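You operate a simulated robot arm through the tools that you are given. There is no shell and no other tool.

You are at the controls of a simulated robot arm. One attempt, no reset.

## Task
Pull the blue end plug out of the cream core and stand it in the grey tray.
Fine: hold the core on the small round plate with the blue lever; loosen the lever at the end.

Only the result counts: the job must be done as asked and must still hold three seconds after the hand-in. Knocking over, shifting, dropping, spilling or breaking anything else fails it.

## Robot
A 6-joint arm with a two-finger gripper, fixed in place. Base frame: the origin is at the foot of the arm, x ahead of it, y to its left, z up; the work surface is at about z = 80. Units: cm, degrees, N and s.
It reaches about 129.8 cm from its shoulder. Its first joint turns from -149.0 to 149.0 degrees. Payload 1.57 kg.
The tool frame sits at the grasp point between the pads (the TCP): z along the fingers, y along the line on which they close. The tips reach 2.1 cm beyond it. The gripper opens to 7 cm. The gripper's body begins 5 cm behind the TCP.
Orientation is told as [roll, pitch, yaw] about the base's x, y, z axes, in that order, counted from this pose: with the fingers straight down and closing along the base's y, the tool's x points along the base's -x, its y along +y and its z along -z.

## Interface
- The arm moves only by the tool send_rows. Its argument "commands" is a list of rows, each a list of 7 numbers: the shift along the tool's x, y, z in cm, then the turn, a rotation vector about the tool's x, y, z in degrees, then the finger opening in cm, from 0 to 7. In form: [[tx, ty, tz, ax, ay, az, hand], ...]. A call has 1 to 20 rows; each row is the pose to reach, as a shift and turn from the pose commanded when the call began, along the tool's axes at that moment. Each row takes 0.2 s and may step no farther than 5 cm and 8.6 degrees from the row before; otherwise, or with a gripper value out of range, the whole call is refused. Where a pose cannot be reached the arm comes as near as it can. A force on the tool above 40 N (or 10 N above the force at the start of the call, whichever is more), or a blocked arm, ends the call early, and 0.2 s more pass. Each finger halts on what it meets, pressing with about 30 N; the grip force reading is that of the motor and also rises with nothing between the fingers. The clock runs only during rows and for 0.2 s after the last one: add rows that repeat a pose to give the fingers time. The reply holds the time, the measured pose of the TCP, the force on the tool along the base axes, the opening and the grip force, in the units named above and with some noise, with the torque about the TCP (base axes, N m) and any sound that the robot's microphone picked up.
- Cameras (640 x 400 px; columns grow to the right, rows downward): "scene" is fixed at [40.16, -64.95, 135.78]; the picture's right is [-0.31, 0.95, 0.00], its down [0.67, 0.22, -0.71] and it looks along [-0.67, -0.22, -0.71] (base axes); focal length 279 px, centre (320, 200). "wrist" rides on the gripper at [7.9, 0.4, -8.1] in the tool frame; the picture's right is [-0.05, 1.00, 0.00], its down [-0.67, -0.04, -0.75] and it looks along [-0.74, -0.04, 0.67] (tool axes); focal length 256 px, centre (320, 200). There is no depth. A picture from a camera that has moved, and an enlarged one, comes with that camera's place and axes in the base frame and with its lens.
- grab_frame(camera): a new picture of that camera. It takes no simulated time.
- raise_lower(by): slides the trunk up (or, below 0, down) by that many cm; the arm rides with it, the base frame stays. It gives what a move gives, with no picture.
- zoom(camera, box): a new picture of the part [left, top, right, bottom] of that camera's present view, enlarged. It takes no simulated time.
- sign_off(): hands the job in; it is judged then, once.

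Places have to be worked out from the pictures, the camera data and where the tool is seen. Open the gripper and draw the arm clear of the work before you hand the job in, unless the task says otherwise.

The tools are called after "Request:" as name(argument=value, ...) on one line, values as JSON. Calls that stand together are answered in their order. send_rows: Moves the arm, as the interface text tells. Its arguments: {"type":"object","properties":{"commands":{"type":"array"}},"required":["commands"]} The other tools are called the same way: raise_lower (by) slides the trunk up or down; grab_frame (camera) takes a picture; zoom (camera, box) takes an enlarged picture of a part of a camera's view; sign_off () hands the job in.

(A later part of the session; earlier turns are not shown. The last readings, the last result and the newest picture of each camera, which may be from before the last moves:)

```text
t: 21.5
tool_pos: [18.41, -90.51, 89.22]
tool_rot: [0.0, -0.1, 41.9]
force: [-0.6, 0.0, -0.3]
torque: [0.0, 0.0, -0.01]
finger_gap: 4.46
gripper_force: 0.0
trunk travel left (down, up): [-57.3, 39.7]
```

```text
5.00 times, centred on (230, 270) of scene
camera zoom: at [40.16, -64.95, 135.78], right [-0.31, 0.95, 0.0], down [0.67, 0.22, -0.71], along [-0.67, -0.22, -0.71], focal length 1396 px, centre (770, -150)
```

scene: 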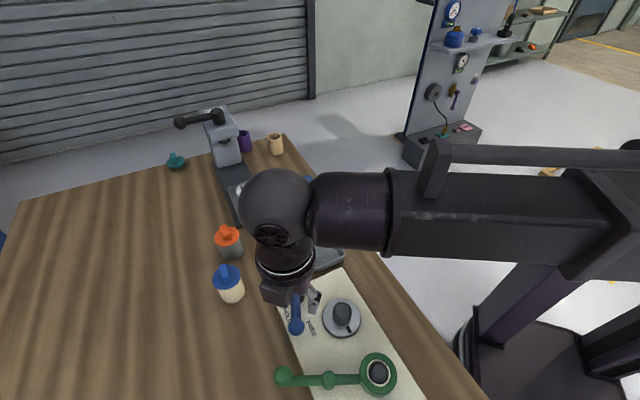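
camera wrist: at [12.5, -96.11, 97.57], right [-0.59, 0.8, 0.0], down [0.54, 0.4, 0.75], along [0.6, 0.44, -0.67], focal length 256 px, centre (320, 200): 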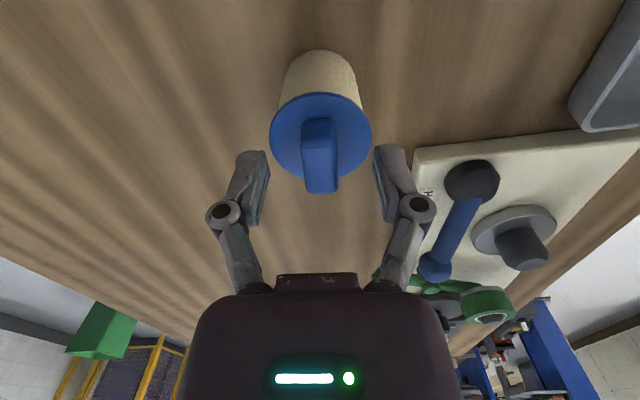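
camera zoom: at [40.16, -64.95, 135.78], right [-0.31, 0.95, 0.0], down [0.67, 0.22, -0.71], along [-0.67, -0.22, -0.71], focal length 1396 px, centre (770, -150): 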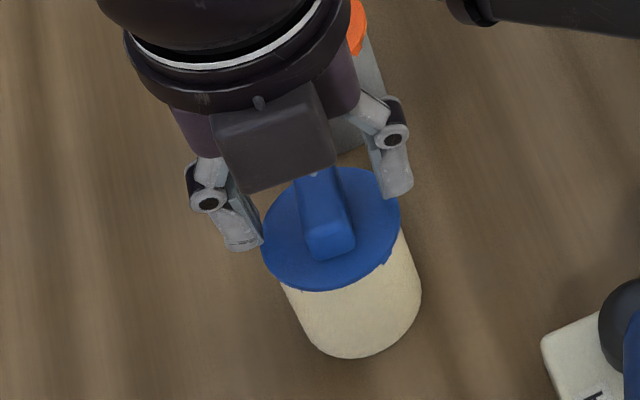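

The fingers are now centred on the bar. I'll close gently here with the TCP at 89.2, watching for any upward force from touching the flange.

Request:
send_rows(commands=[[0, 0, 0, 0, 0, 0, 3.5], [0, 0, 0, 0, 0, 0, 2.6], [0, 0, 0, 0, 0, 0, 2.6]])

Request:
zoom(camera="wrist", box=[220, 60, 420, 240])

Request:
zoom(camera="scene", box=[190, 230, 270, 310])

```text
t: 22.3
tool_pos: [18.35, -90.43, 89.14]
tool_rot: [0.1, -0.1, 41.9]
force: [-1.0, 0.8, -0.1]
torque: [0.0, -0.02, 0.0]
finger_gap: 2.61
gripper_force: 0.0
trunk travel left (down, up): [-57.3, 39.7]
```

```text
2.22 times, centred on (320, 150) of wrist
camera zoom: at [11.98, -95.61, 97.26], right [-0.63, 0.78, 0.0], down [0.52, 0.42, 0.75], along [0.58, 0.47, -0.67], focal length 569 px, centre (320, 311)
```

zoom: 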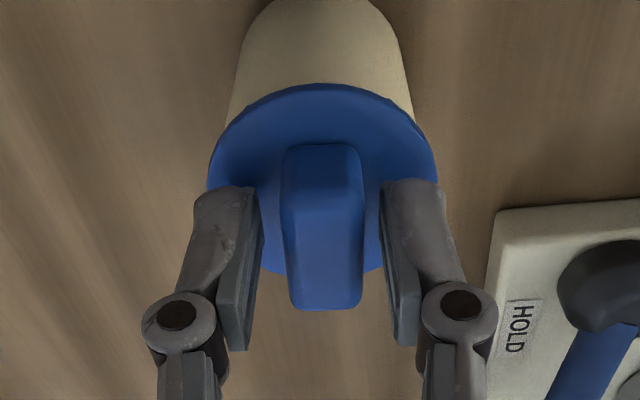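

```text
5.00 times, centred on (230, 270) of scene
camera zoom: at [40.16, -64.95, 135.78], right [-0.31, 0.95, 0.0], down [0.67, 0.22, -0.71], along [-0.67, -0.22, -0.71], focal length 1396 px, centre (770, -150)
```

zoom: 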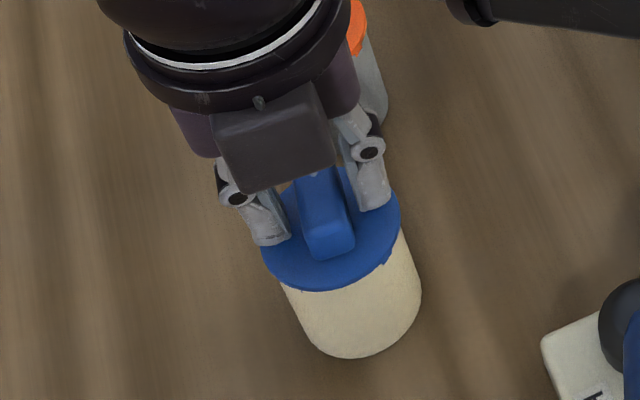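

No contact, and both tips are over the flange beside the bar. I'll lower 0.4 cm for a deeper bite, then close fully.

Request:
raise_lower(by=-0.4)

Request:
send_rows(commands=[[0, 0, 0, 0, 0, 0, 1.8], [0, 0, 0, 0, 0, 0, 1], [0, 0, 0, 0, 0, 0, 0], [0, 0, 0, 0, 0, 0, 0]])

Request:
zoom(camera="wrist", box=[220, 60, 420, 240])

```text
t: 22.9
tool_pos: [18.2, -90.52, 88.8]
tool_rot: [0.0, 0.0, 42.0]
force: [0.6, 0.1, -0.3]
torque: [0.04, 0.0, -0.02]
finger_gap: 2.62
gripper_force: 0.1
trunk travel left (down, up): [-56.9, 40.1]
```

```text
t: 23.9
tool_pos: [18.37, -90.52, 88.8]
tool_rot: [0.0, -0.1, 41.9]
force: [0.0, -0.2, 0.4]
torque: [0.01, 0.0, 0.02]
finger_gap: 1.57
gripper_force: 30.0
trunk travel left (down, up): [-56.9, 40.1]
```

```text
2.22 times, centred on (320, 150) of wrist
camera zoom: at [11.98, -95.6, 96.86], right [-0.63, 0.78, 0.0], down [0.52, 0.42, 0.75], along [0.58, 0.47, -0.67], focal length 569 px, centre (320, 311)
```

zoom: 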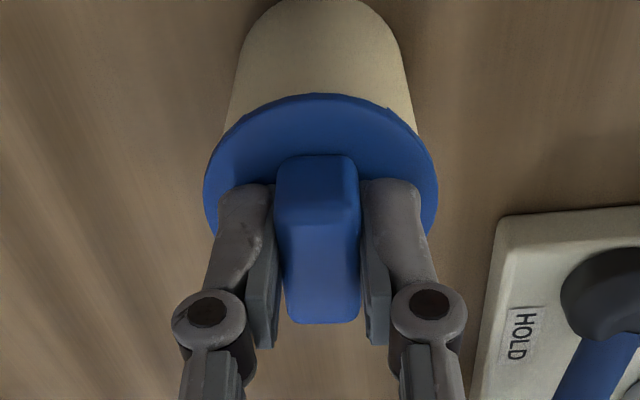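

The grip on the bar is solid: 1.57 cm, 30 N and no side load. I'll lift 2 cm and check that the core comes along with the plug.

Request:
raise_lower(by=2)

Request:
zoom(camera="scene", box=[180, 210, 280, 310])

Request:
zoom(camera="wrist", box=[220, 60, 420, 240])

```text
t: 24.5
tool_pos: [18.28, -90.48, 90.96]
tool_rot: [0.0, -0.2, 42.0]
force: [-0.3, -0.7, -0.9]
torque: [-0.03, -0.01, -0.03]
finger_gap: 1.54
gripper_force: 29.4
trunk travel left (down, up): [-58.9, 38.1]
```

```text
4.00 times, centred on (230, 260) of scene
camera zoom: at [40.16, -64.95, 135.78], right [-0.31, 0.95, 0.0], down [0.67, 0.22, -0.71], along [-0.67, -0.22, -0.71], focal length 1116 px, centre (680, -40)
```

zoom: 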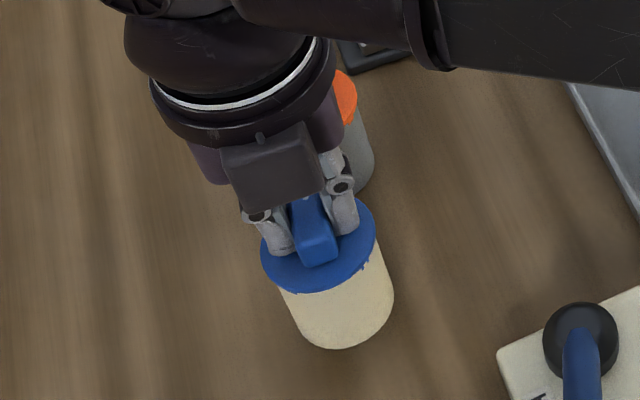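

```text
2.22 times, centred on (320, 150) of wrist
camera zoom: at [11.98, -95.62, 98.85], right [-0.63, 0.78, 0.0], down [0.52, 0.42, 0.75], along [0.58, 0.47, -0.67], focal length 569 px, centre (320, 311)
```

zoom: 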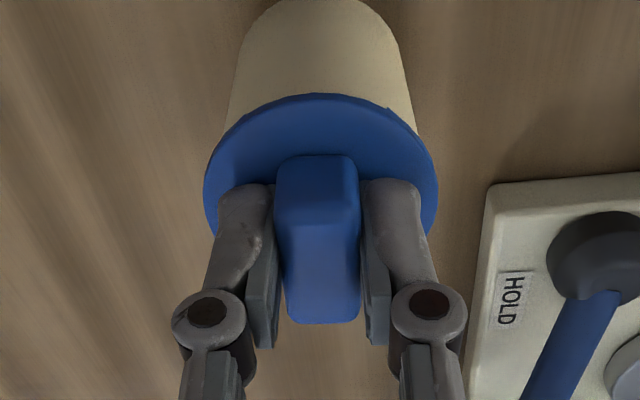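

The core came up with the plug and the grip is unchanged. From the earlier flange contact I now put the flange top at z 86.3, with the core's foot 8.8 cm below the TCP and the plate near (18.1, -67.9, 82.5). I'll raise clear of the lever and carry it over.

Request:
raise_lower(by=8.5)

Request:
send_rows(commands=[[-2.15, 2.4, 0, 0, 0, 0, 0], [-4.3, 4.85, 0, 0, 0, 0, 0], [-6.45, 7.25, 0, 0, 0, 0, 0], [-8.6, 9.65, 0, 0, 0, 0, 0], [-10.75, 12.1, 0, 0, 0, 0, 0], [-12.9, 14.5, 0, 0, 0, 0, 0], [-14.3, 16.1, 0, 0, 0, 0, 0], [-15.04, 16.91, 0, 0, 0, 0, 0], [-15.04, 16.91, 0, 0, 0, 0, 0]])

Request:
grab_frame(camera="wrist")

Request:
zoom(camera="scene", box=[260, 200, 420, 360])

```text
t: 25.7
tool_pos: [18.25, -90.53, 99.32]
tool_rot: [0.0, -0.1, 41.9]
force: [-0.1, 0.4, -1.4]
torque: [0.0, 0.0, 0.01]
finger_gap: 1.58
gripper_force: 30.0
trunk travel left (down, up): [-67.4, 29.6]
```

```text
t: 27.7
tool_pos: [18.04, -67.88, 99.24]
tool_rot: [0.0, -0.1, 42.0]
force: [0.0, 0.2, -0.4]
torque: [-0.01, 0.0, -0.03]
finger_gap: 1.57
gripper_force: 29.5
trunk travel left (down, up): [-67.4, 29.6]
```

```text
taken
camera wrist: at [11.8, -72.9, 107.35], right [-0.63, 0.78, 0.0], down [0.52, 0.42, 0.75], along [0.58, 0.47, -0.67], focal length 256 px, centre (320, 200)
```

wrist: 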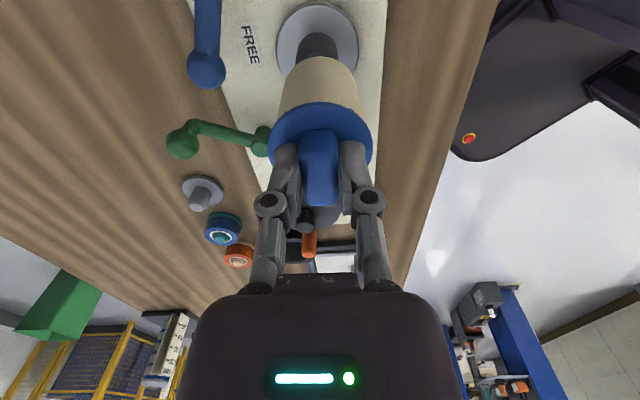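

```text
2.50 times, centred on (340, 280) of scene
camera zoom: at [40.16, -64.95, 135.78], right [-0.31, 0.95, 0.0], down [0.67, 0.22, -0.71], along [-0.67, -0.22, -0.71], focal length 698 px, centre (270, 0)
```

zoom: 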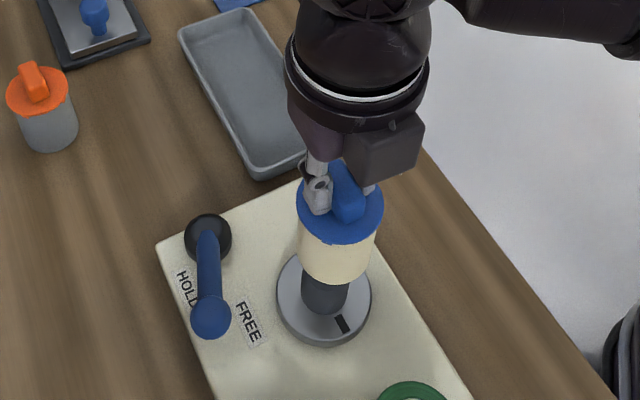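

The core hovers above the plate and both are visible in each camera. I'll zoom to check the lateral alignment before lowering.

Request:
zoom(camera="wrist", box=[250, 0, 390, 175])

Request:
zoom(camera="scene", box=[315, 255, 375, 345])

```text
2.29 times, centred on (320, 88) of wrist
camera zoom: at [11.8, -72.9, 107.35], right [-0.63, 0.78, 0.0], down [0.52, 0.42, 0.75], along [0.58, 0.47, -0.67], focal length 585 px, centre (320, 457)
```

zoom: 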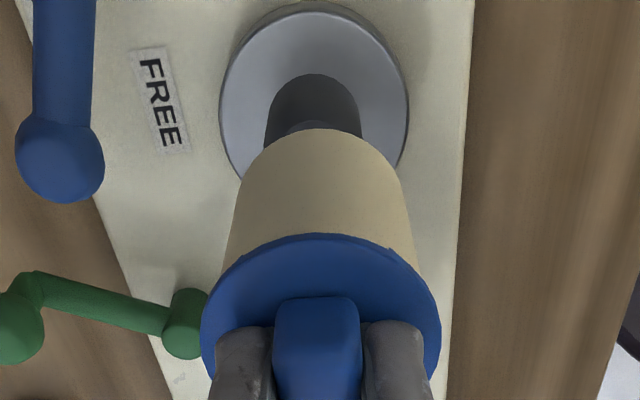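

```text
4.44 times, centred on (345, 300) of scene
camera zoom: at [40.16, -64.95, 135.78], right [-0.31, 0.95, 0.0], down [0.67, 0.22, -0.71], along [-0.67, -0.22, -0.71], focal length 1241 px, centre (209, -244)
```

zoom: 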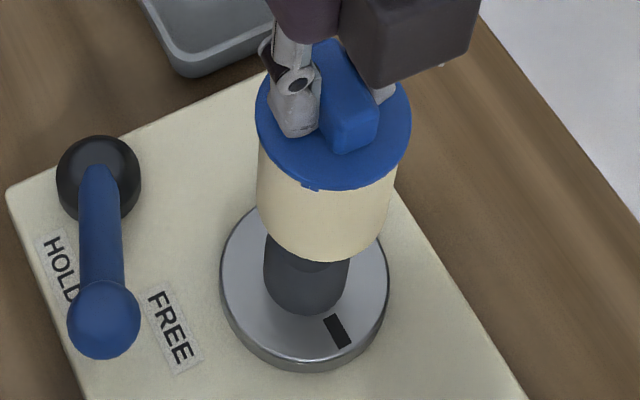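

Both cameras agree the core is about 0.28 cm too far in the tool's +y direction. I'll shift it by (0.24, -0.15) in base, then lower 4 cm to just above the stub and recheck.

Request:
send_rows(commands=[[-0.08, -0.27, 0, 0, 0, 0, 0], [-0.08, -0.27, 0, 0, 0, 0, 0]])

Request:
raise_lower(by=-4)

Request:
zoom(camera="wrist", box=[250, 0, 390, 175])

Request:
zoom(camera="scene", box=[315, 255, 375, 345])

```text
t: 28.3
tool_pos: [18.34, -68.05, 99.22]
tool_rot: [0.0, 0.0, 42.1]
force: [0.2, 0.3, -2.1]
torque: [0.0, 0.02, 0.03]
finger_gap: 1.57
gripper_force: 29.8
trunk travel left (down, up): [-67.4, 29.6]
```

```text
t: 29.2
tool_pos: [18.35, -67.92, 95.2]
tool_rot: [0.1, -0.1, 42.0]
force: [-0.3, 0.2, -0.7]
torque: [0.0, 0.0, 0.02]
finger_gap: 1.57
gripper_force: 29.7
trunk travel left (down, up): [-63.4, 33.6]
```

```text
2.29 times, centred on (320, 88) of wrist
camera zoom: at [12.06, -73.04, 103.36], right [-0.63, 0.78, 0.0], down [0.52, 0.42, 0.75], along [0.58, 0.47, -0.67], focal length 585 px, centre (320, 457)
```

zoom: 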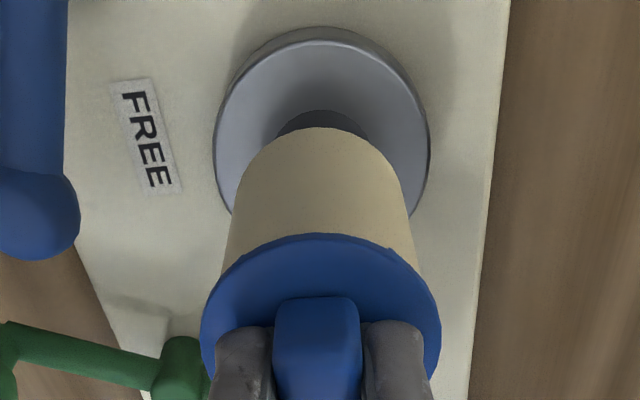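

```text
4.44 times, centred on (345, 300) of scene
camera zoom: at [40.16, -64.95, 135.78], right [-0.31, 0.95, 0.0], down [0.67, 0.22, -0.71], along [-0.67, -0.22, -0.71], focal length 1241 px, centre (209, -244)
```

zoom: 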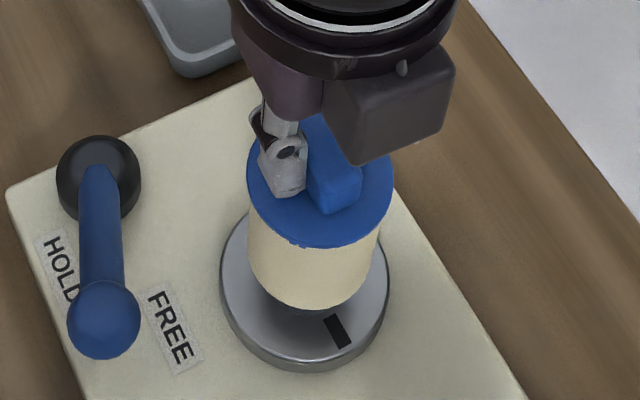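

Lateral alignment is now within about 0.1 cm in both views: plate centre 321.5 px against core 320.5 px in the wrist camera. I'll lower in small steps onto the stub, watching the force.

Request:
raise_lower(by=-1.0)

Request:
raise_lower(by=-0.5)

```text
t: 29.7
tool_pos: [18.46, -67.94, 94.3]
tool_rot: [-0.1, 0.0, 42.0]
force: [-0.6, -0.5, -1.1]
torque: [0.02, -0.03, 0.01]
finger_gap: 1.57
gripper_force: 29.9
trunk travel left (down, up): [-62.4, 34.6]
```

```text
t: 30.3
tool_pos: [18.26, -67.93, 93.69]
tool_rot: [-0.1, -0.1, 42.1]
force: [-0.7, 0.4, -0.8]
torque: [-0.01, -0.01, -0.02]
finger_gap: 1.58
gripper_force: 30.3
trunk travel left (down, up): [-61.9, 35.1]
```

There's no contact force with the foot near z 85, just around or past the stub's top. I'll continue in 0.5 cm steps.

Request:
raise_lower(by=-0.5)

Request:
zoom(camera="scene", box=[315, 255, 375, 345])

Request:
zoom(camera="wrist", box=[250, 0, 390, 175])

```text
t: 30.8
tool_pos: [18.25, -67.91, 93.28]
tool_rot: [0.0, -0.1, 42.0]
force: [-0.1, -0.2, -1.1]
torque: [-0.01, -0.02, 0.04]
finger_gap: 1.56
gripper_force: 29.7
trunk travel left (down, up): [-61.4, 35.6]
```

```text
4.44 times, centred on (345, 300) of scene
camera zoom: at [40.16, -64.95, 135.78], right [-0.31, 0.95, 0.0], down [0.67, 0.22, -0.71], along [-0.67, -0.22, -0.71], focal length 1241 px, centre (209, -244)
```

zoom: 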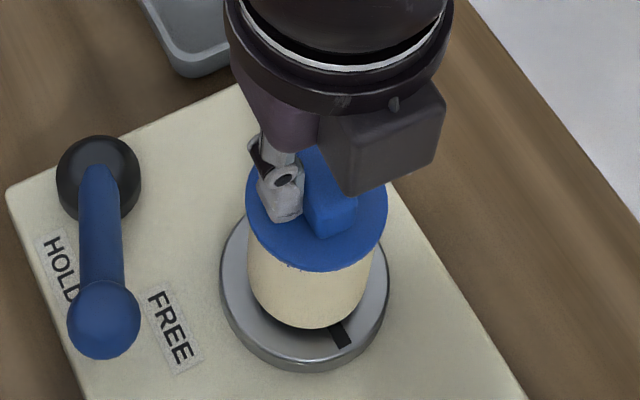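

```text
2.29 times, centred on (320, 88) of wrist
camera zoom: at [12.06, -73.04, 101.35], right [-0.63, 0.78, 0.0], down [0.52, 0.42, 0.75], along [0.58, 0.47, -0.67], focal length 585 px, centre (320, 457)
```

zoom: 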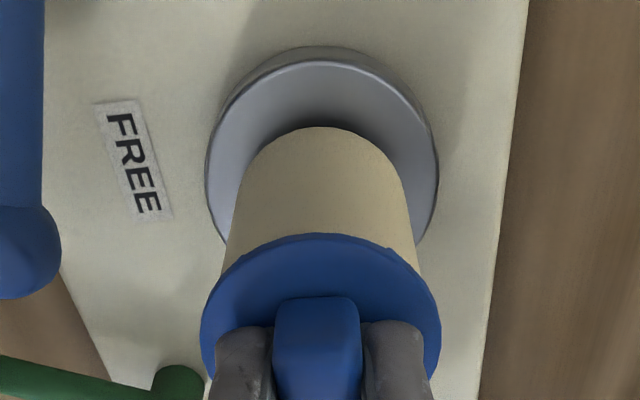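

The core is sliding over the stub with no force. There's about 1.9 cm left to the plate, so I'll continue in smaller steps until I feel it seat.

Request:
raise_lower(by=-0.8)

Request:
raise_lower(by=-0.5)

Request:
raise_lower(by=-0.25)

```text
t: 31.4
tool_pos: [18.44, -68.07, 92.56]
tool_rot: [0.1, -0.1, 42.0]
force: [-0.3, 0.1, -0.9]
torque: [-0.03, 0.03, -0.01]
finger_gap: 1.54
gripper_force: 30.4
trunk travel left (down, up): [-60.6, 36.4]
```

```text
t: 31.9
tool_pos: [18.33, -67.95, 92.09]
tool_rot: [-0.1, 0.0, 42.0]
force: [1.0, -5.7, 21.9]
torque: [-0.14, 0.02, -0.01]
finger_gap: 1.58
gripper_force: 30.5
trunk travel left (down, up): [-60.1, 36.9]
```

```text
t: 32.3
tool_pos: [18.39, -67.99, 92.08]
tool_rot: [0.0, 0.0, 42.0]
force: [0.2, 0.5, 26.7]
torque: [0.05, -0.06, -0.04]
finger_gap: 1.57
gripper_force: 30.2
trunk travel left (down, up): [-60.0, 37.0]
stopped: the force on the tool passed its limit at 44 N (the readings are from after the stop); the commanded pose is now the measured one
```

Contact at TCP about 92.05 with 22–27 N upward, so it has either seated or is catching on something. I'll look closely at the core's foot.

Request:
zoom(camera="scene", box=[320, 280, 370, 345])

Request:
zoom(camera="wrist", box=[250, 0, 390, 175])

```text
6.15 times, centred on (345, 312) of scene
camera zoom: at [40.16, -64.95, 135.78], right [-0.31, 0.95, 0.0], down [0.67, 0.22, -0.71], along [-0.67, -0.22, -0.71], focal length 1718 px, centre (166, -492)
```

zoom: 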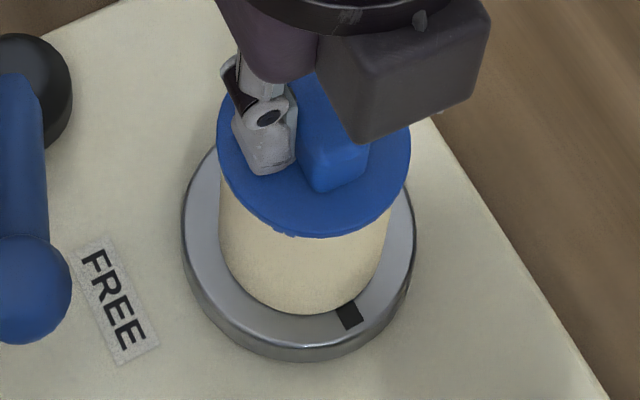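

```text
2.29 times, centred on (320, 88) of wrist
camera zoom: at [12.04, -72.98, 100.13], right [-0.63, 0.78, 0.0], down [0.52, 0.42, 0.74], along [0.58, 0.47, -0.67], focal length 585 px, centre (320, 457)
```

zoom: 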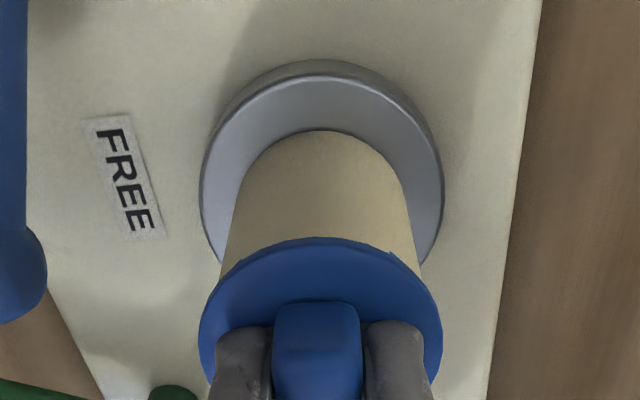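

It looks seated, but I want to be sure there's no gap at the core's foot. I'll zoom in tightly from both cameras.

Request:
zoom(camera="scene", box=[325, 305, 365, 335])

Request:
zoom(camera="wrist", box=[285, 20, 355, 80])

```text
13.33 times, centred on (345, 320) of scene
camera zoom: at [40.16, -64.95, 135.78], right [-0.31, 0.95, 0.0], down [0.67, 0.22, -0.71], along [-0.67, -0.22, -0.71], focal length 3722 px, centre (-13, -1400)
```

zoom: 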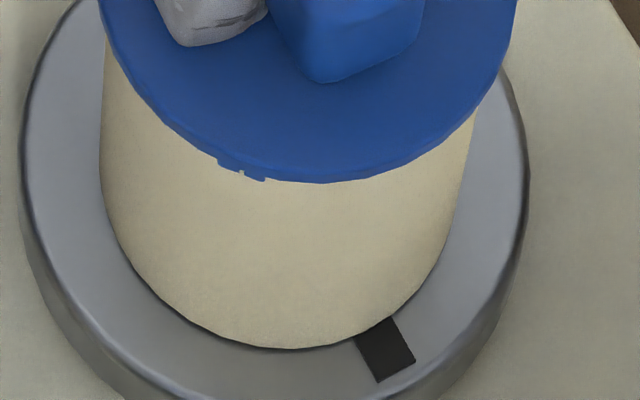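

```text
6.67 times, centred on (320, 50) of wrist
camera zoom: at [12.04, -72.98, 100.13], right [-0.63, 0.78, 0.0], down [0.52, 0.42, 0.74], along [0.58, 0.47, -0.67], focal length 1707 px, centre (320, 1200)
```

zoom: 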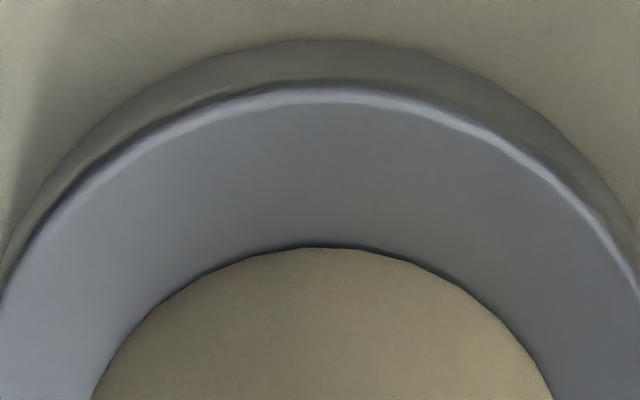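

The contact line is tight all the way round, so the core is seated. I'll ease the downward press, release the bar and raise clear.

Request:
raise_lower(by=0.1)

Request:
send_rows(commands=[[0, 0, 0, 0, 0, 0, 1.8], [0, 0, 0, 0, 0, 0, 2.6], [0, 0, 0, 0, 0, 0, 3.2], [0, 0, 0, 0, 0, 0, 3.2]])

Request:
zoom(camera="wrist", box=[220, 0, 420, 200])

Request:
zoom(camera="scene", box=[310, 265, 380, 345])

```text
t: 32.8
tool_pos: [18.39, -68.04, 92.06]
tool_rot: [-0.1, -0.1, 42.0]
force: [-1.0, 2.1, 10.2]
torque: [0.13, 0.0, -0.02]
finger_gap: 1.57
gripper_force: 29.7
trunk travel left (down, up): [-60.1, 36.9]
```

```text
t: 33.8
tool_pos: [18.37, -68.0, 91.8]
tool_rot: [-0.1, 0.0, 42.1]
force: [0.2, 0.3, 1.6]
torque: [0.02, -0.03, 0.02]
finger_gap: 3.15
gripper_force: 0.1
trunk travel left (down, up): [-60.1, 36.9]
```

```text
2.00 times, centred on (320, 100) of wrist
camera zoom: at [12.08, -73.12, 100.09], right [-0.63, 0.78, 0.0], down [0.52, 0.42, 0.75], along [0.58, 0.47, -0.67], focal length 512 px, centre (320, 400)
```

zoom: 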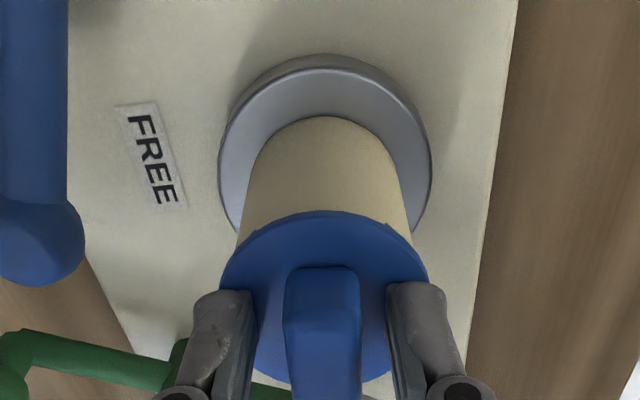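

```text
5.00 times, centred on (345, 305) of scene
camera zoom: at [40.16, -64.95, 135.78], right [-0.31, 0.95, 0.0], down [0.67, 0.22, -0.71], along [-0.67, -0.22, -0.71], focal length 1396 px, centre (195, -325)
```

zoom: 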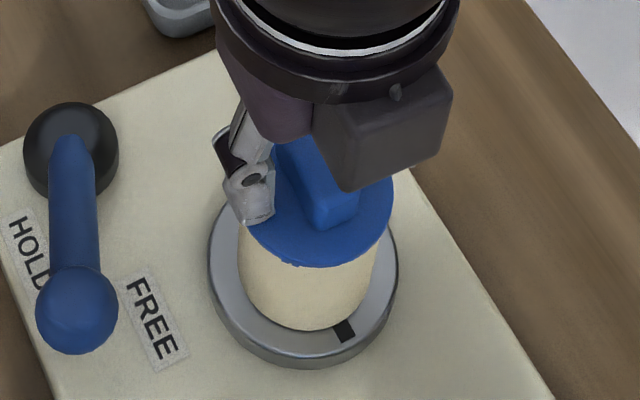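

The core stays upright on the plate, released. I'll raise well above the plug's bar before moving to the lever.

Request:
raise_lower(by=6)

Request:
zoom(camera="scene", box=[265, 245, 385, 345])

```text
t: 34.8
tool_pos: [18.4, -68.1, 98.13]
tool_rot: [-0.2, 0.0, 42.0]
force: [-0.6, -0.2, 0.3]
torque: [0.0, 0.02, 0.01]
finger_gap: 3.2
gripper_force: 0.1
trunk travel left (down, up): [-66.1, 30.9]
```

```text
4.00 times, centred on (325, 295) of scene
camera zoom: at [40.16, -64.95, 135.78], right [-0.31, 0.95, 0.0], down [0.67, 0.22, -0.71], along [-0.67, -0.22, -0.71], focal length 1116 px, centre (300, -180)
```

zoom: 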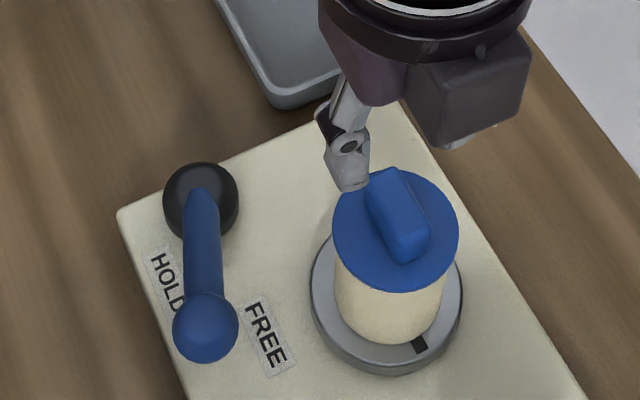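

The core stands freely on the plate and the lever is unmoved. I'll move over to the ball at (23.8, -74.7) and turn the hand back to yaw 0, away from the core.

Request:
send_rows(commands=[[0.05, -1.7, 0, 0, 0, 8.4, 4], [0.1, -3.4, 0, 0, 0, 16.8, 5], [0.15, -5.2, 0, 0, 0, 25.2, 5], [0.2, -6.9, 0, 0, 0, 33.6, 5], [0.25, -8.6, 0, 0, 0, 42, 5], [0.25, -8.6, 0, 0, 0, 42, 5]])

Request:
grab_frame(camera="wrist")

```text
t: 36.2
tool_pos: [23.93, -74.73, 97.96]
tool_rot: [0.0, -0.1, -0.2]
force: [1.0, -0.5, -0.6]
torque: [0.0, -0.03, 0.01]
finger_gap: 4.99
gripper_force: 0.2
trunk travel left (down, up): [-66.1, 30.9]
```

```text
taken
camera wrist: at [15.87, -74.36, 106.08], right [0.06, 1.0, 0.0], down [0.67, -0.04, 0.75], along [0.74, -0.04, -0.67], focal length 256 px, centre (320, 200)
```

wrist: 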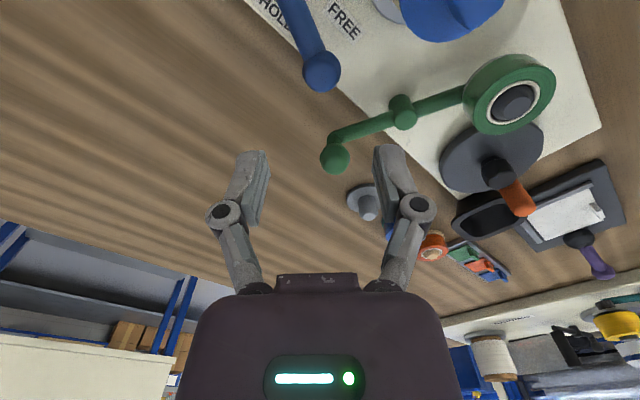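

The ball is directly below at (23.74, -74.71). I'll lower so the pads flank it, as before.

Request:
raise_lower(by=-11.5)

Request:
send_rows(commands=[[0, 0, 0, 0, 0, 0, 4.2], [0, 0, 0, 0, 0, 0, 4.2], [-0.15, -0.5, 0, 0, 0, 0, 4.2], [-0.28, -1.0, 0, 0, 0, 0, 4.2], [-0.4, -1.5, 0, 0, 0, 0, 4.2], [-0.5, -2.0, 0, 0, 0, 0, 4.2], [-0.5, -2.0, 0, 0, 0, 0, 4.2]])

Request:
grab_frame(camera="wrist")

Request:
zoom(camera="scene", box=[265, 245, 385, 345])

```text
t: 37.7
tool_pos: [23.86, -74.75, 86.46]
tool_rot: [0.0, 0.0, 0.0]
force: [-0.6, 0.1, 0.2]
torque: [-0.02, 0.03, -0.01]
finger_gap: 5.0
gripper_force: 0.1
trunk travel left (down, up): [-54.6, 42.4]
```

```text
t: 39.3
tool_pos: [24.36, -76.91, 86.65]
tool_rot: [-0.1, -0.1, -0.1]
force: [0.2, 1.7, 1.1]
torque: [0.04, -0.02, 0.01]
finger_gap: 4.27
gripper_force: 0.7
trunk travel left (down, up): [-54.6, 42.4]
```

```text
taken
camera wrist: at [16.36, -76.4, 94.59], right [0.05, 1.0, 0.0], down [0.67, -0.04, 0.75], along [0.74, -0.04, -0.67], focal length 256 px, centre (320, 200)
```

wrist: 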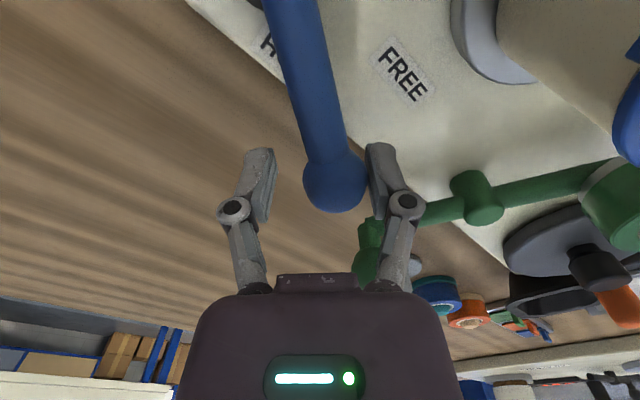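

```text
4.00 times, centred on (325, 295) of scene
camera zoom: at [40.16, -64.95, 135.78], right [-0.31, 0.95, 0.0], down [0.67, 0.22, -0.71], along [-0.67, -0.22, -0.71], focal length 1116 px, centre (300, -180)
```

zoom: 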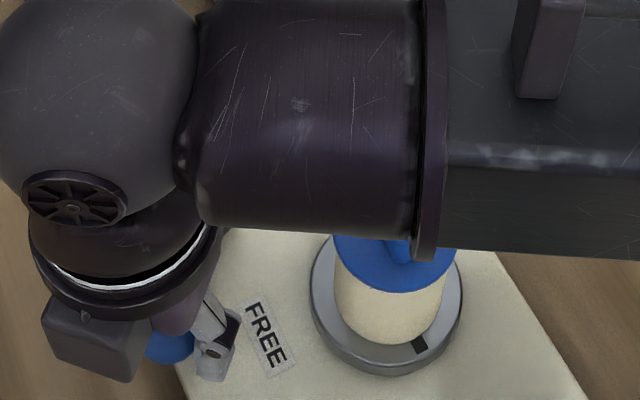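

The lever swings toward HOLD with very little force (1.7 N). I'll keep pushing along the arc until it meets its stop or stiffens.

Request:
send_rows(commands=[[-0.2, -0.5, 0, 0, 0, 0, 4.2], [-0.3, -1.0, 0, 0, 0, 0, 4.2], [-0.4, -1.4, 0, 0, 0, 0, 4.2], [-0.45, -1.8, 0, 0, 0, 0, 4.2], [-0.45, -2.2, 0, 0, 0, 0, 4.2], [-0.45, -2.6, 0, 0, 0, 0, 4.2], [-0.45, -2.6, 0, 0, 0, 0, 4.2]])

Request:
grab_frame(camera="wrist")

```text
t: 40.9
tool_pos: [24.81, -79.33, 86.51]
tool_rot: [0.0, -0.1, 0.0]
force: [0.2, 0.6, -0.6]
torque: [-0.01, -0.01, 0.0]
finger_gap: 4.26
gripper_force: 0.5
trunk travel left (down, up): [-54.6, 42.4]
```

```text
taken
camera wrist: at [16.77, -78.96, 94.58], right [0.05, 1.0, 0.0], down [0.67, -0.04, 0.75], along [0.74, -0.04, -0.67], focal length 256 px, centre (320, 200)
```

wrist: 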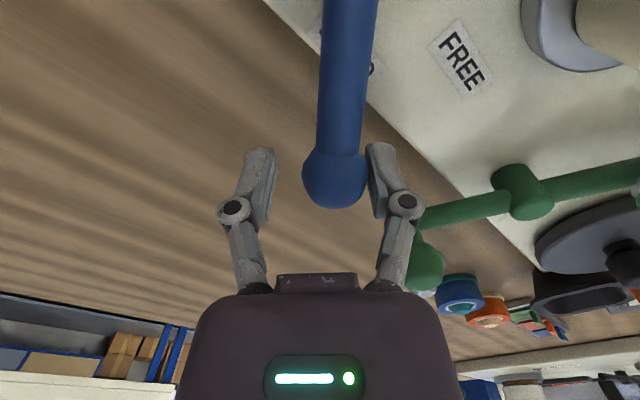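

The lever arm now lies over the HOLD label and still moves freely. I'll keep following the arc until it firms up.

Request:
send_rows(commands=[[0, -0.4, 0, 0, 0, 0, 4.2], [0.05, -0.8, 0, 0, 0, 0, 4.2], [0.12, -1.2, 0, 0, 0, 0, 4.2], [0.2, -1.6, 0, 0, 0, 0, 4.2], [0.3, -2.0, 0, 0, 0, 0, 4.2], [0.3, -2.0, 0, 0, 0, 0, 4.2]])

Request:
grab_frame(camera="wrist")

```text
t: 42.3
tool_pos: [24.54, -81.38, 86.4]
tool_rot: [0.0, -0.2, 0.0]
force: [0.5, 1.4, 0.2]
torque: [0.04, 0.05, 0.0]
finger_gap: 4.31
gripper_force: 0.7
trunk travel left (down, up): [-54.6, 42.4]
```

```text
taken
camera wrist: at [16.47, -80.93, 94.59], right [0.05, 1.0, 0.0], down [0.67, -0.04, 0.75], along [0.74, -0.04, -0.67], focal length 256 px, centre (320, 200)
```

wrist: 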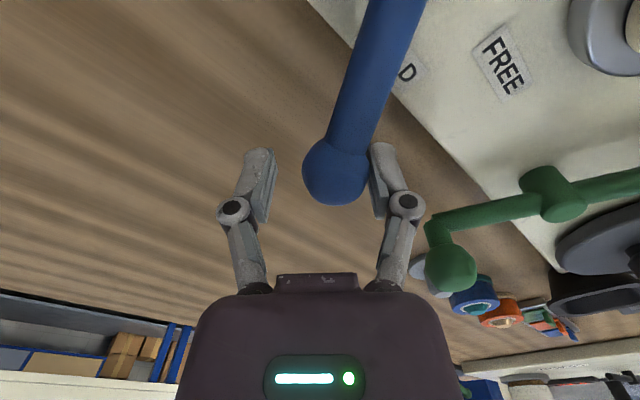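

The lever has turned about 44° and is still free. I'll continue along the arc, turning the hand with the lever.

Request:
send_rows(commands=[[0.35, -0.3, 0, 0, 0, 4, 4.2], [0.71, -0.6, 0, 0, 0, 8, 4.2], [1.0, -1.0, 0, 0, 0, 11, 4.2], [1.3, -1.4, 0, 0, 0, 14, 4.2], [1.7, -1.8, 0, 0, 0, 17, 4.2], [2.07, -2.2, 0, 0, 0, 20, 4.2], [2.07, -2.2, 0, 0, 0, 20, 4.2]])

Request:
grab_frame(camera="wrist")

Request:
grab_frame(camera="scene")

```text
t: 43.9
tool_pos: [22.5, -83.48, 86.58]
tool_rot: [0.0, -0.2, -20.1]
force: [2.7, 2.5, 0.8]
torque: [0.02, -0.02, -0.02]
finger_gap: 4.48
gripper_force: 1.9
trunk travel left (down, up): [-54.6, 42.4]
```

```text
taken
camera wrist: at [15.02, -80.45, 94.6], right [0.39, 0.92, 0.0], down [0.61, -0.26, 0.75], along [0.69, -0.29, -0.67], focal length 256 px, centre (320, 200)
```

wrist: 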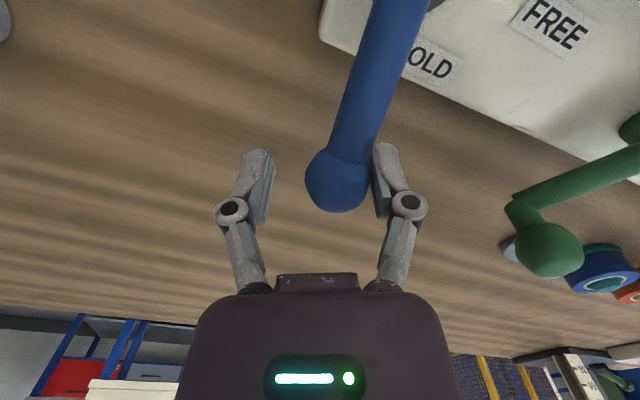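

```text
taken
```

scene: 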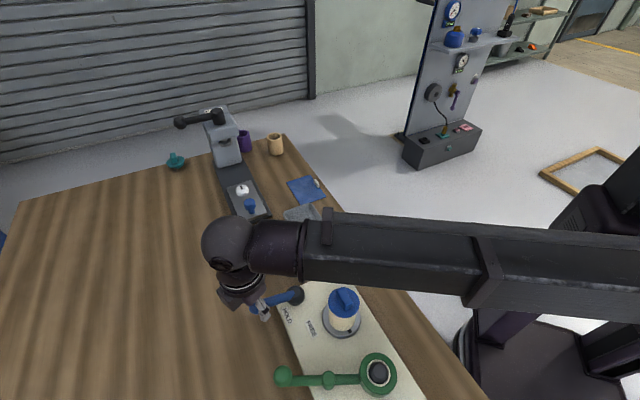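

The lever is now at about -39°, with only a slight rise in resistance (about 3.7 N). I'll follow the arc further and watch for the stop.

Request:
send_rows(commands=[[0.25, -0.4, 0, 0, 0, 3.5, 4.2], [0.5, -0.8, 0, 0, 0, 7, 4.2], [0.78, -1.21, 0, 0, 0, 10, 4.2], [1.05, -1.55, 0, 0, 0, 13, 4.2], [1.35, -1.9, 0, 0, 0, 16.5, 4.2], [1.68, -2.28, 0, 0, 0, 20, 4.2], [1.68, -2.28, 0, 0, 0, 20, 4.2]])

Request:
grab_frame(camera="wrist")

Request:
zoom(camera="scene", box=[200, 220, 380, 360])

```text
t: 44.9
tool_pos: [21.33, -84.01, 86.54]
tool_rot: [0.6, -0.1, -32.9]
force: [12.2, 13.7, 1.3]
torque: [-0.11, -0.23, -0.02]
finger_gap: 5.37
gripper_force: 9.4
trunk travel left (down, up): [-54.6, 42.4]
stopped in row 5: the force on the tool passed its limit at 43 N (the readings are from after the stop); the commanded pose is now the measured one
```

```text
taken
camera wrist: at [14.8, -79.49, 94.68], right [0.59, 0.81, 0.01], down [0.53, -0.4, 0.75], along [0.61, -0.43, -0.67], focal length 256 px, centre (320, 200)
```

wrist: 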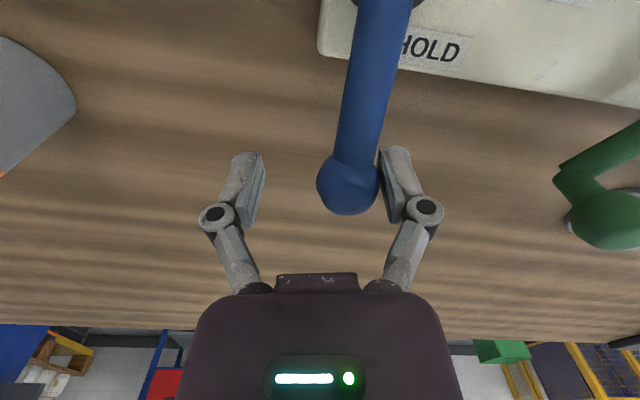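

```text
2.86 times, centred on (290, 290) of scene
camera zoom: at [40.16, -64.95, 135.78], right [-0.31, 0.95, 0.0], down [0.67, 0.22, -0.71], along [-0.67, -0.22, -0.71], focal length 798 px, centre (406, -57)
```

zoom: 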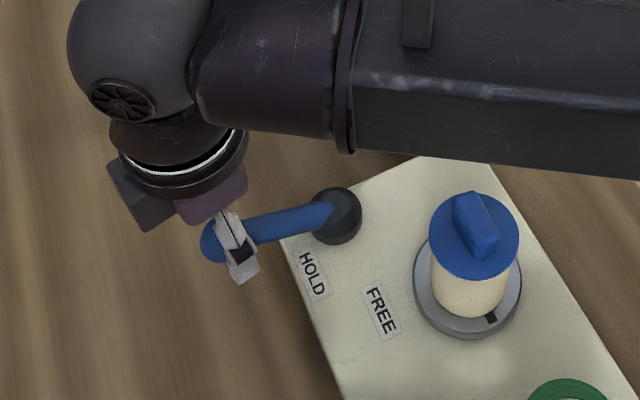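

At about -42° the lever hit a hard stop (43 N) after roughly 66° of travel, with the HOLD label right beside it, so it's in HOLD. I'll open, back off the ball, level the hand and raise.

Request:
send_rows(commands=[[0, 0.3, 0, 0, 0, 0, 5.6], [0, 0.6, 0, 0.5, -0.33, 0, 6], [0, 0.6, 0, 0.5, -0.33, 0, 6]])

Request:
grab_frame(camera="wrist")

Request:
raise_lower(by=11.5)

Request:
zoom(camera="scene", box=[200, 220, 380, 360])

```text
t: 45.7
tool_pos: [21.41, -83.78, 86.53]
tool_rot: [-0.2, -0.3, -32.9]
force: [0.0, 0.0, -0.2]
torque: [0.03, -0.03, 0.02]
finger_gap: 5.99
gripper_force: 0.1
trunk travel left (down, up): [-54.6, 42.4]
```

```text
taken
camera wrist: at [14.85, -79.15, 94.53], right [0.59, 0.81, 0.0], down [0.54, -0.39, 0.75], along [0.61, -0.44, -0.66], focal length 256 px, centre (320, 200)
```

wrist: 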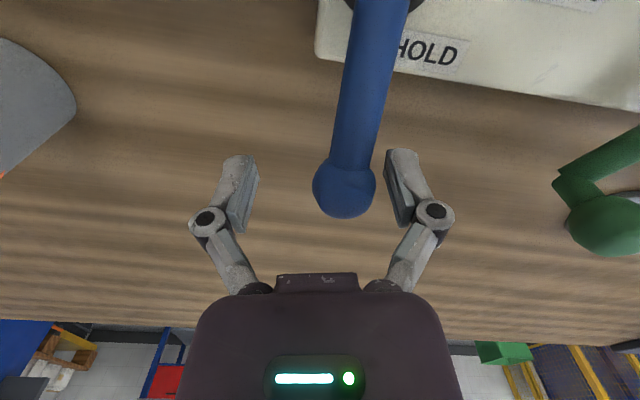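

```text
t: 47.2
tool_pos: [21.4, -83.75, 98.0]
tool_rot: [0.0, -0.4, -33.0]
force: [0.0, -0.4, -0.4]
torque: [-0.01, -0.02, 0.03]
finger_gap: 6.01
gripper_force: 0.0
trunk travel left (down, up): [-66.1, 30.9]
```

```text
2.86 times, centred on (290, 290) of scene
camera zoom: at [40.16, -64.95, 135.78], right [-0.31, 0.95, 0.0], down [0.67, 0.22, -0.71], along [-0.67, -0.22, -0.71], focal length 798 px, centre (406, -57)
```

zoom: 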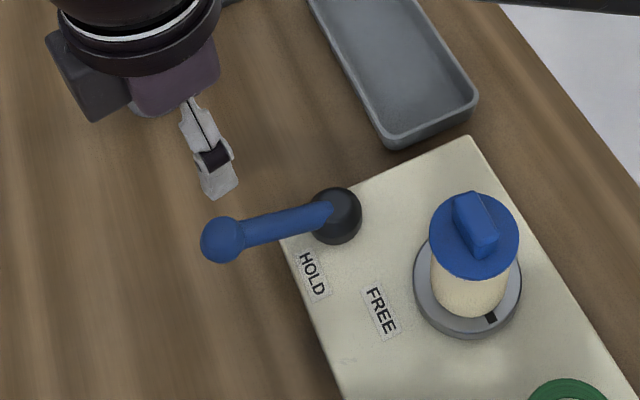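

The lever holds its HOLD position and the core and plug stand on the plate. I'll go back above the plug at z 98 with the hand turned to 42°.

Request:
send_rows(commands=[[1.23, 1.28, 0, 0, 0, -8.33, 6], [2.46, 2.55, 0, 0, 0, -16.66, 5], [3.69, 3.83, 0, 0, 0, -25, 4], [4.92, 5.1, 0, 0, 0, -33.3, 4], [6.15, 6.38, 0, 0, 0, -41.6, 4], [7.38, 7.65, 0, 0, 0, -50, 4], [8.61, 8.93, 0, 0, 0, -58.3, 4], [9.84, 10.2, 0, 0, 0, -66.6, 4], [11.08, 11.48, 0, 0, 0, -75, 4], [11.08, 11.48, 0, 0, 0, -75, 4]])

Request:
zoom(camera="wrist", box=[220, 0, 420, 200])

Request:
zoom(camera="scene", box=[310, 245, 380, 345])

```text
t: 49.4
tool_pos: [18.22, -68.03, 97.98]
tool_rot: [-0.4, 0.0, 42.0]
force: [0.0, -0.4, -0.3]
torque: [-0.03, 0.02, 0.05]
finger_gap: 4.02
gripper_force: 0.1
trunk travel left (down, up): [-66.1, 30.9]
```

```text
2.00 times, centred on (320, 100) of wrist
camera zoom: at [11.94, -73.16, 106.09], right [-0.63, 0.78, -0.01], down [0.51, 0.42, 0.75], along [0.58, 0.47, -0.67], focal length 512 px, centre (320, 400)
```

zoom: 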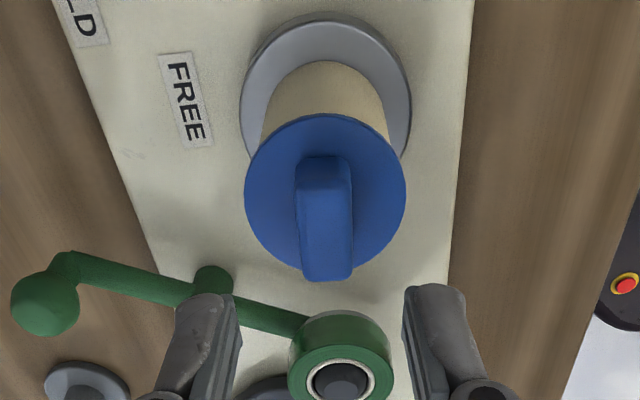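

```text
4.00 times, centred on (345, 295) of scene
camera zoom: at [40.16, -64.95, 135.78], right [-0.31, 0.95, 0.0], down [0.67, 0.22, -0.71], along [-0.67, -0.22, -0.71], focal length 1116 px, centre (220, -180)
```

zoom: 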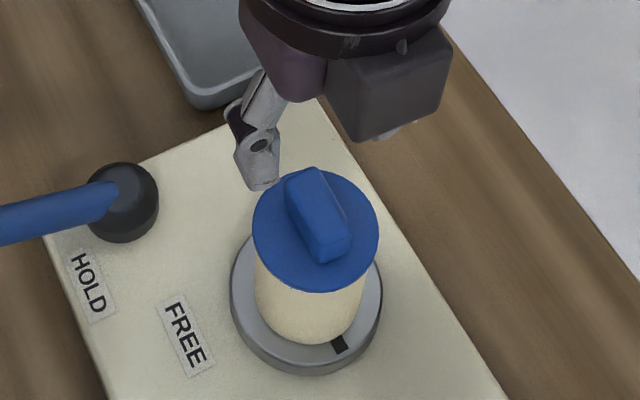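

The bar reads about 41°, which is close enough to the hand's 42°. The hand has a 0.4° roll left over from the stop, so I'll level it, nudge it slightly sideways, and recheck the centring.

Request:
send_rows(commands=[[0, 0.08, 0, -0.3, -0.27, 0, 4], [0, 0.08, 0, -0.3, -0.27, 0, 4]])

Request:
raise_lower(by=-3)

Request:
zoom(camera="wrist", box=[220, 40, 420, 240])

```text
t: 50.0
tool_pos: [18.16, -68.08, 98.02]
tool_rot: [0.0, -0.2, 41.9]
force: [-0.2, 0.2, -1.3]
torque: [0.02, -0.04, -0.01]
finger_gap: 4.01
gripper_force: 0.1
trunk travel left (down, up): [-66.1, 30.9]
```

```text
t: 50.7
tool_pos: [18.14, -67.94, 95.08]
tool_rot: [-0.1, -0.3, 42.0]
force: [0.0, 0.6, 0.3]
torque: [-0.01, 0.04, 0.0]
finger_gap: 4.0
gripper_force: 0.1
trunk travel left (down, up): [-63.1, 33.9]
```

```text
2.00 times, centred on (320, 140) of wrist
camera zoom: at [11.89, -73.12, 103.05], right [-0.63, 0.78, 0.0], down [0.52, 0.42, 0.75], along [0.58, 0.47, -0.66], focal length 512 px, centre (320, 320)
```

zoom: 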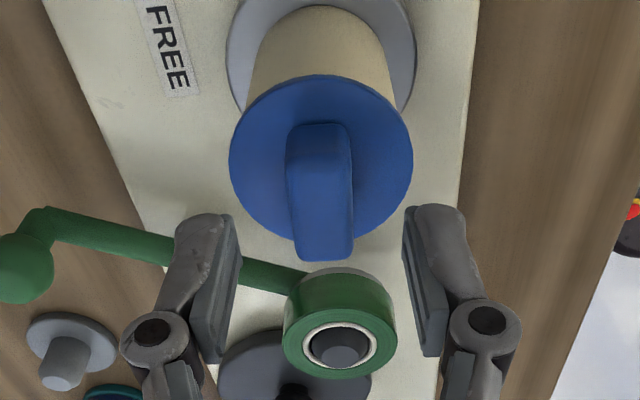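

The plug is centred between the fingers: flange centre at 321 px, finger midpoint at 322 px. I'll lower to the earlier grip height and close.

Request:
raise_lower(by=-2.9)

Request:
send_rows(commands=[[0, 0, 0, 0, 0, 0, 3], [0, 0, 0, 0, 0, 0, 2], [0, 0, 0, 0, 0, 0, 1], [0, 0, 0, 0, 0, 0, 0], [0, 0, 0, 0, 0, 0, 0]])

Request:
zoom(camera="wrist", box=[220, 20, 420, 220])

Request:
zoom(camera="scene", box=[310, 255, 380, 345])

```text
t: 51.5
tool_pos: [18.13, -68.0, 92.16]
tool_rot: [-0.1, -0.3, 42.1]
force: [-0.5, -0.2, 0.3]
torque: [-0.05, -0.04, 0.0]
finger_gap: 3.99
gripper_force: 0.1
trunk travel left (down, up): [-60.2, 36.8]
```

```text
t: 52.7
tool_pos: [18.22, -68.01, 92.07]
tool_rot: [0.0, -0.4, 41.9]
force: [0.1, -0.3, 2.3]
torque: [-0.04, -0.01, -0.01]
finger_gap: 1.57
gripper_force: 30.0
trunk travel left (down, up): [-60.2, 36.8]
```

```text
2.00 times, centred on (320, 120) of wrist
camera zoom: at [11.89, -73.12, 100.17], right [-0.63, 0.78, 0.0], down [0.52, 0.42, 0.75], along [0.58, 0.47, -0.66], focal length 512 px, centre (320, 360)
```

zoom: 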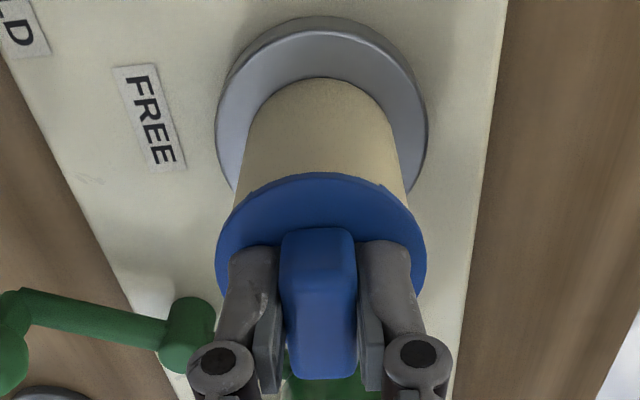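

```text
4.44 times, centred on (345, 300) of scene
camera zoom: at [40.16, -64.95, 135.78], right [-0.31, 0.95, 0.0], down [0.67, 0.22, -0.71], along [-0.67, -0.22, -0.71], focal length 1241 px, centre (209, -244)
```

zoom: 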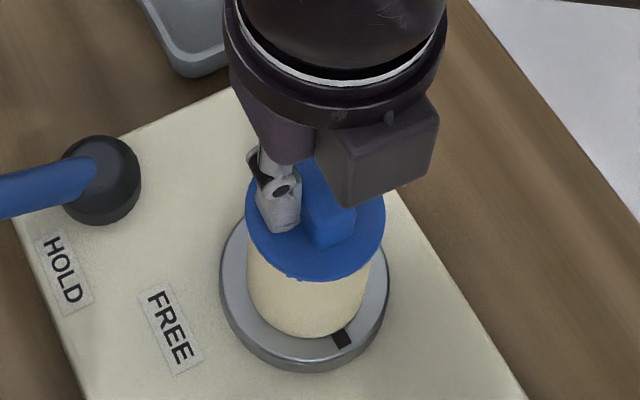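

Gripped again at 1.57 cm and 30 N with negligible side load. I'll pull straight up in small steps and watch the force and the core.

Request:
raise_lower(by=0.3)

Request:
zoom(camera="wrist", box=[220, 20, 420, 220])

```text
t: 53.2
tool_pos: [18.33, -68.1, 92.33]
tool_rot: [0.0, -0.3, 42.0]
force: [0.1, -0.7, 0.3]
torque: [0.02, -0.01, 0.01]
finger_gap: 1.56
gripper_force: 29.8
trunk travel left (down, up): [-60.5, 36.5]
```

```text
2.00 times, centred on (320, 120) of wrist
camera zoom: at [11.9, -73.14, 100.44], right [-0.63, 0.78, 0.0], down [0.52, 0.42, 0.75], along [0.58, 0.47, -0.66], focal length 512 px, centre (320, 360)
```

zoom: 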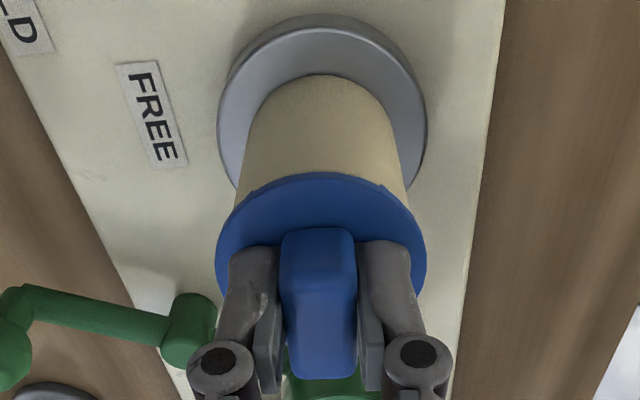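

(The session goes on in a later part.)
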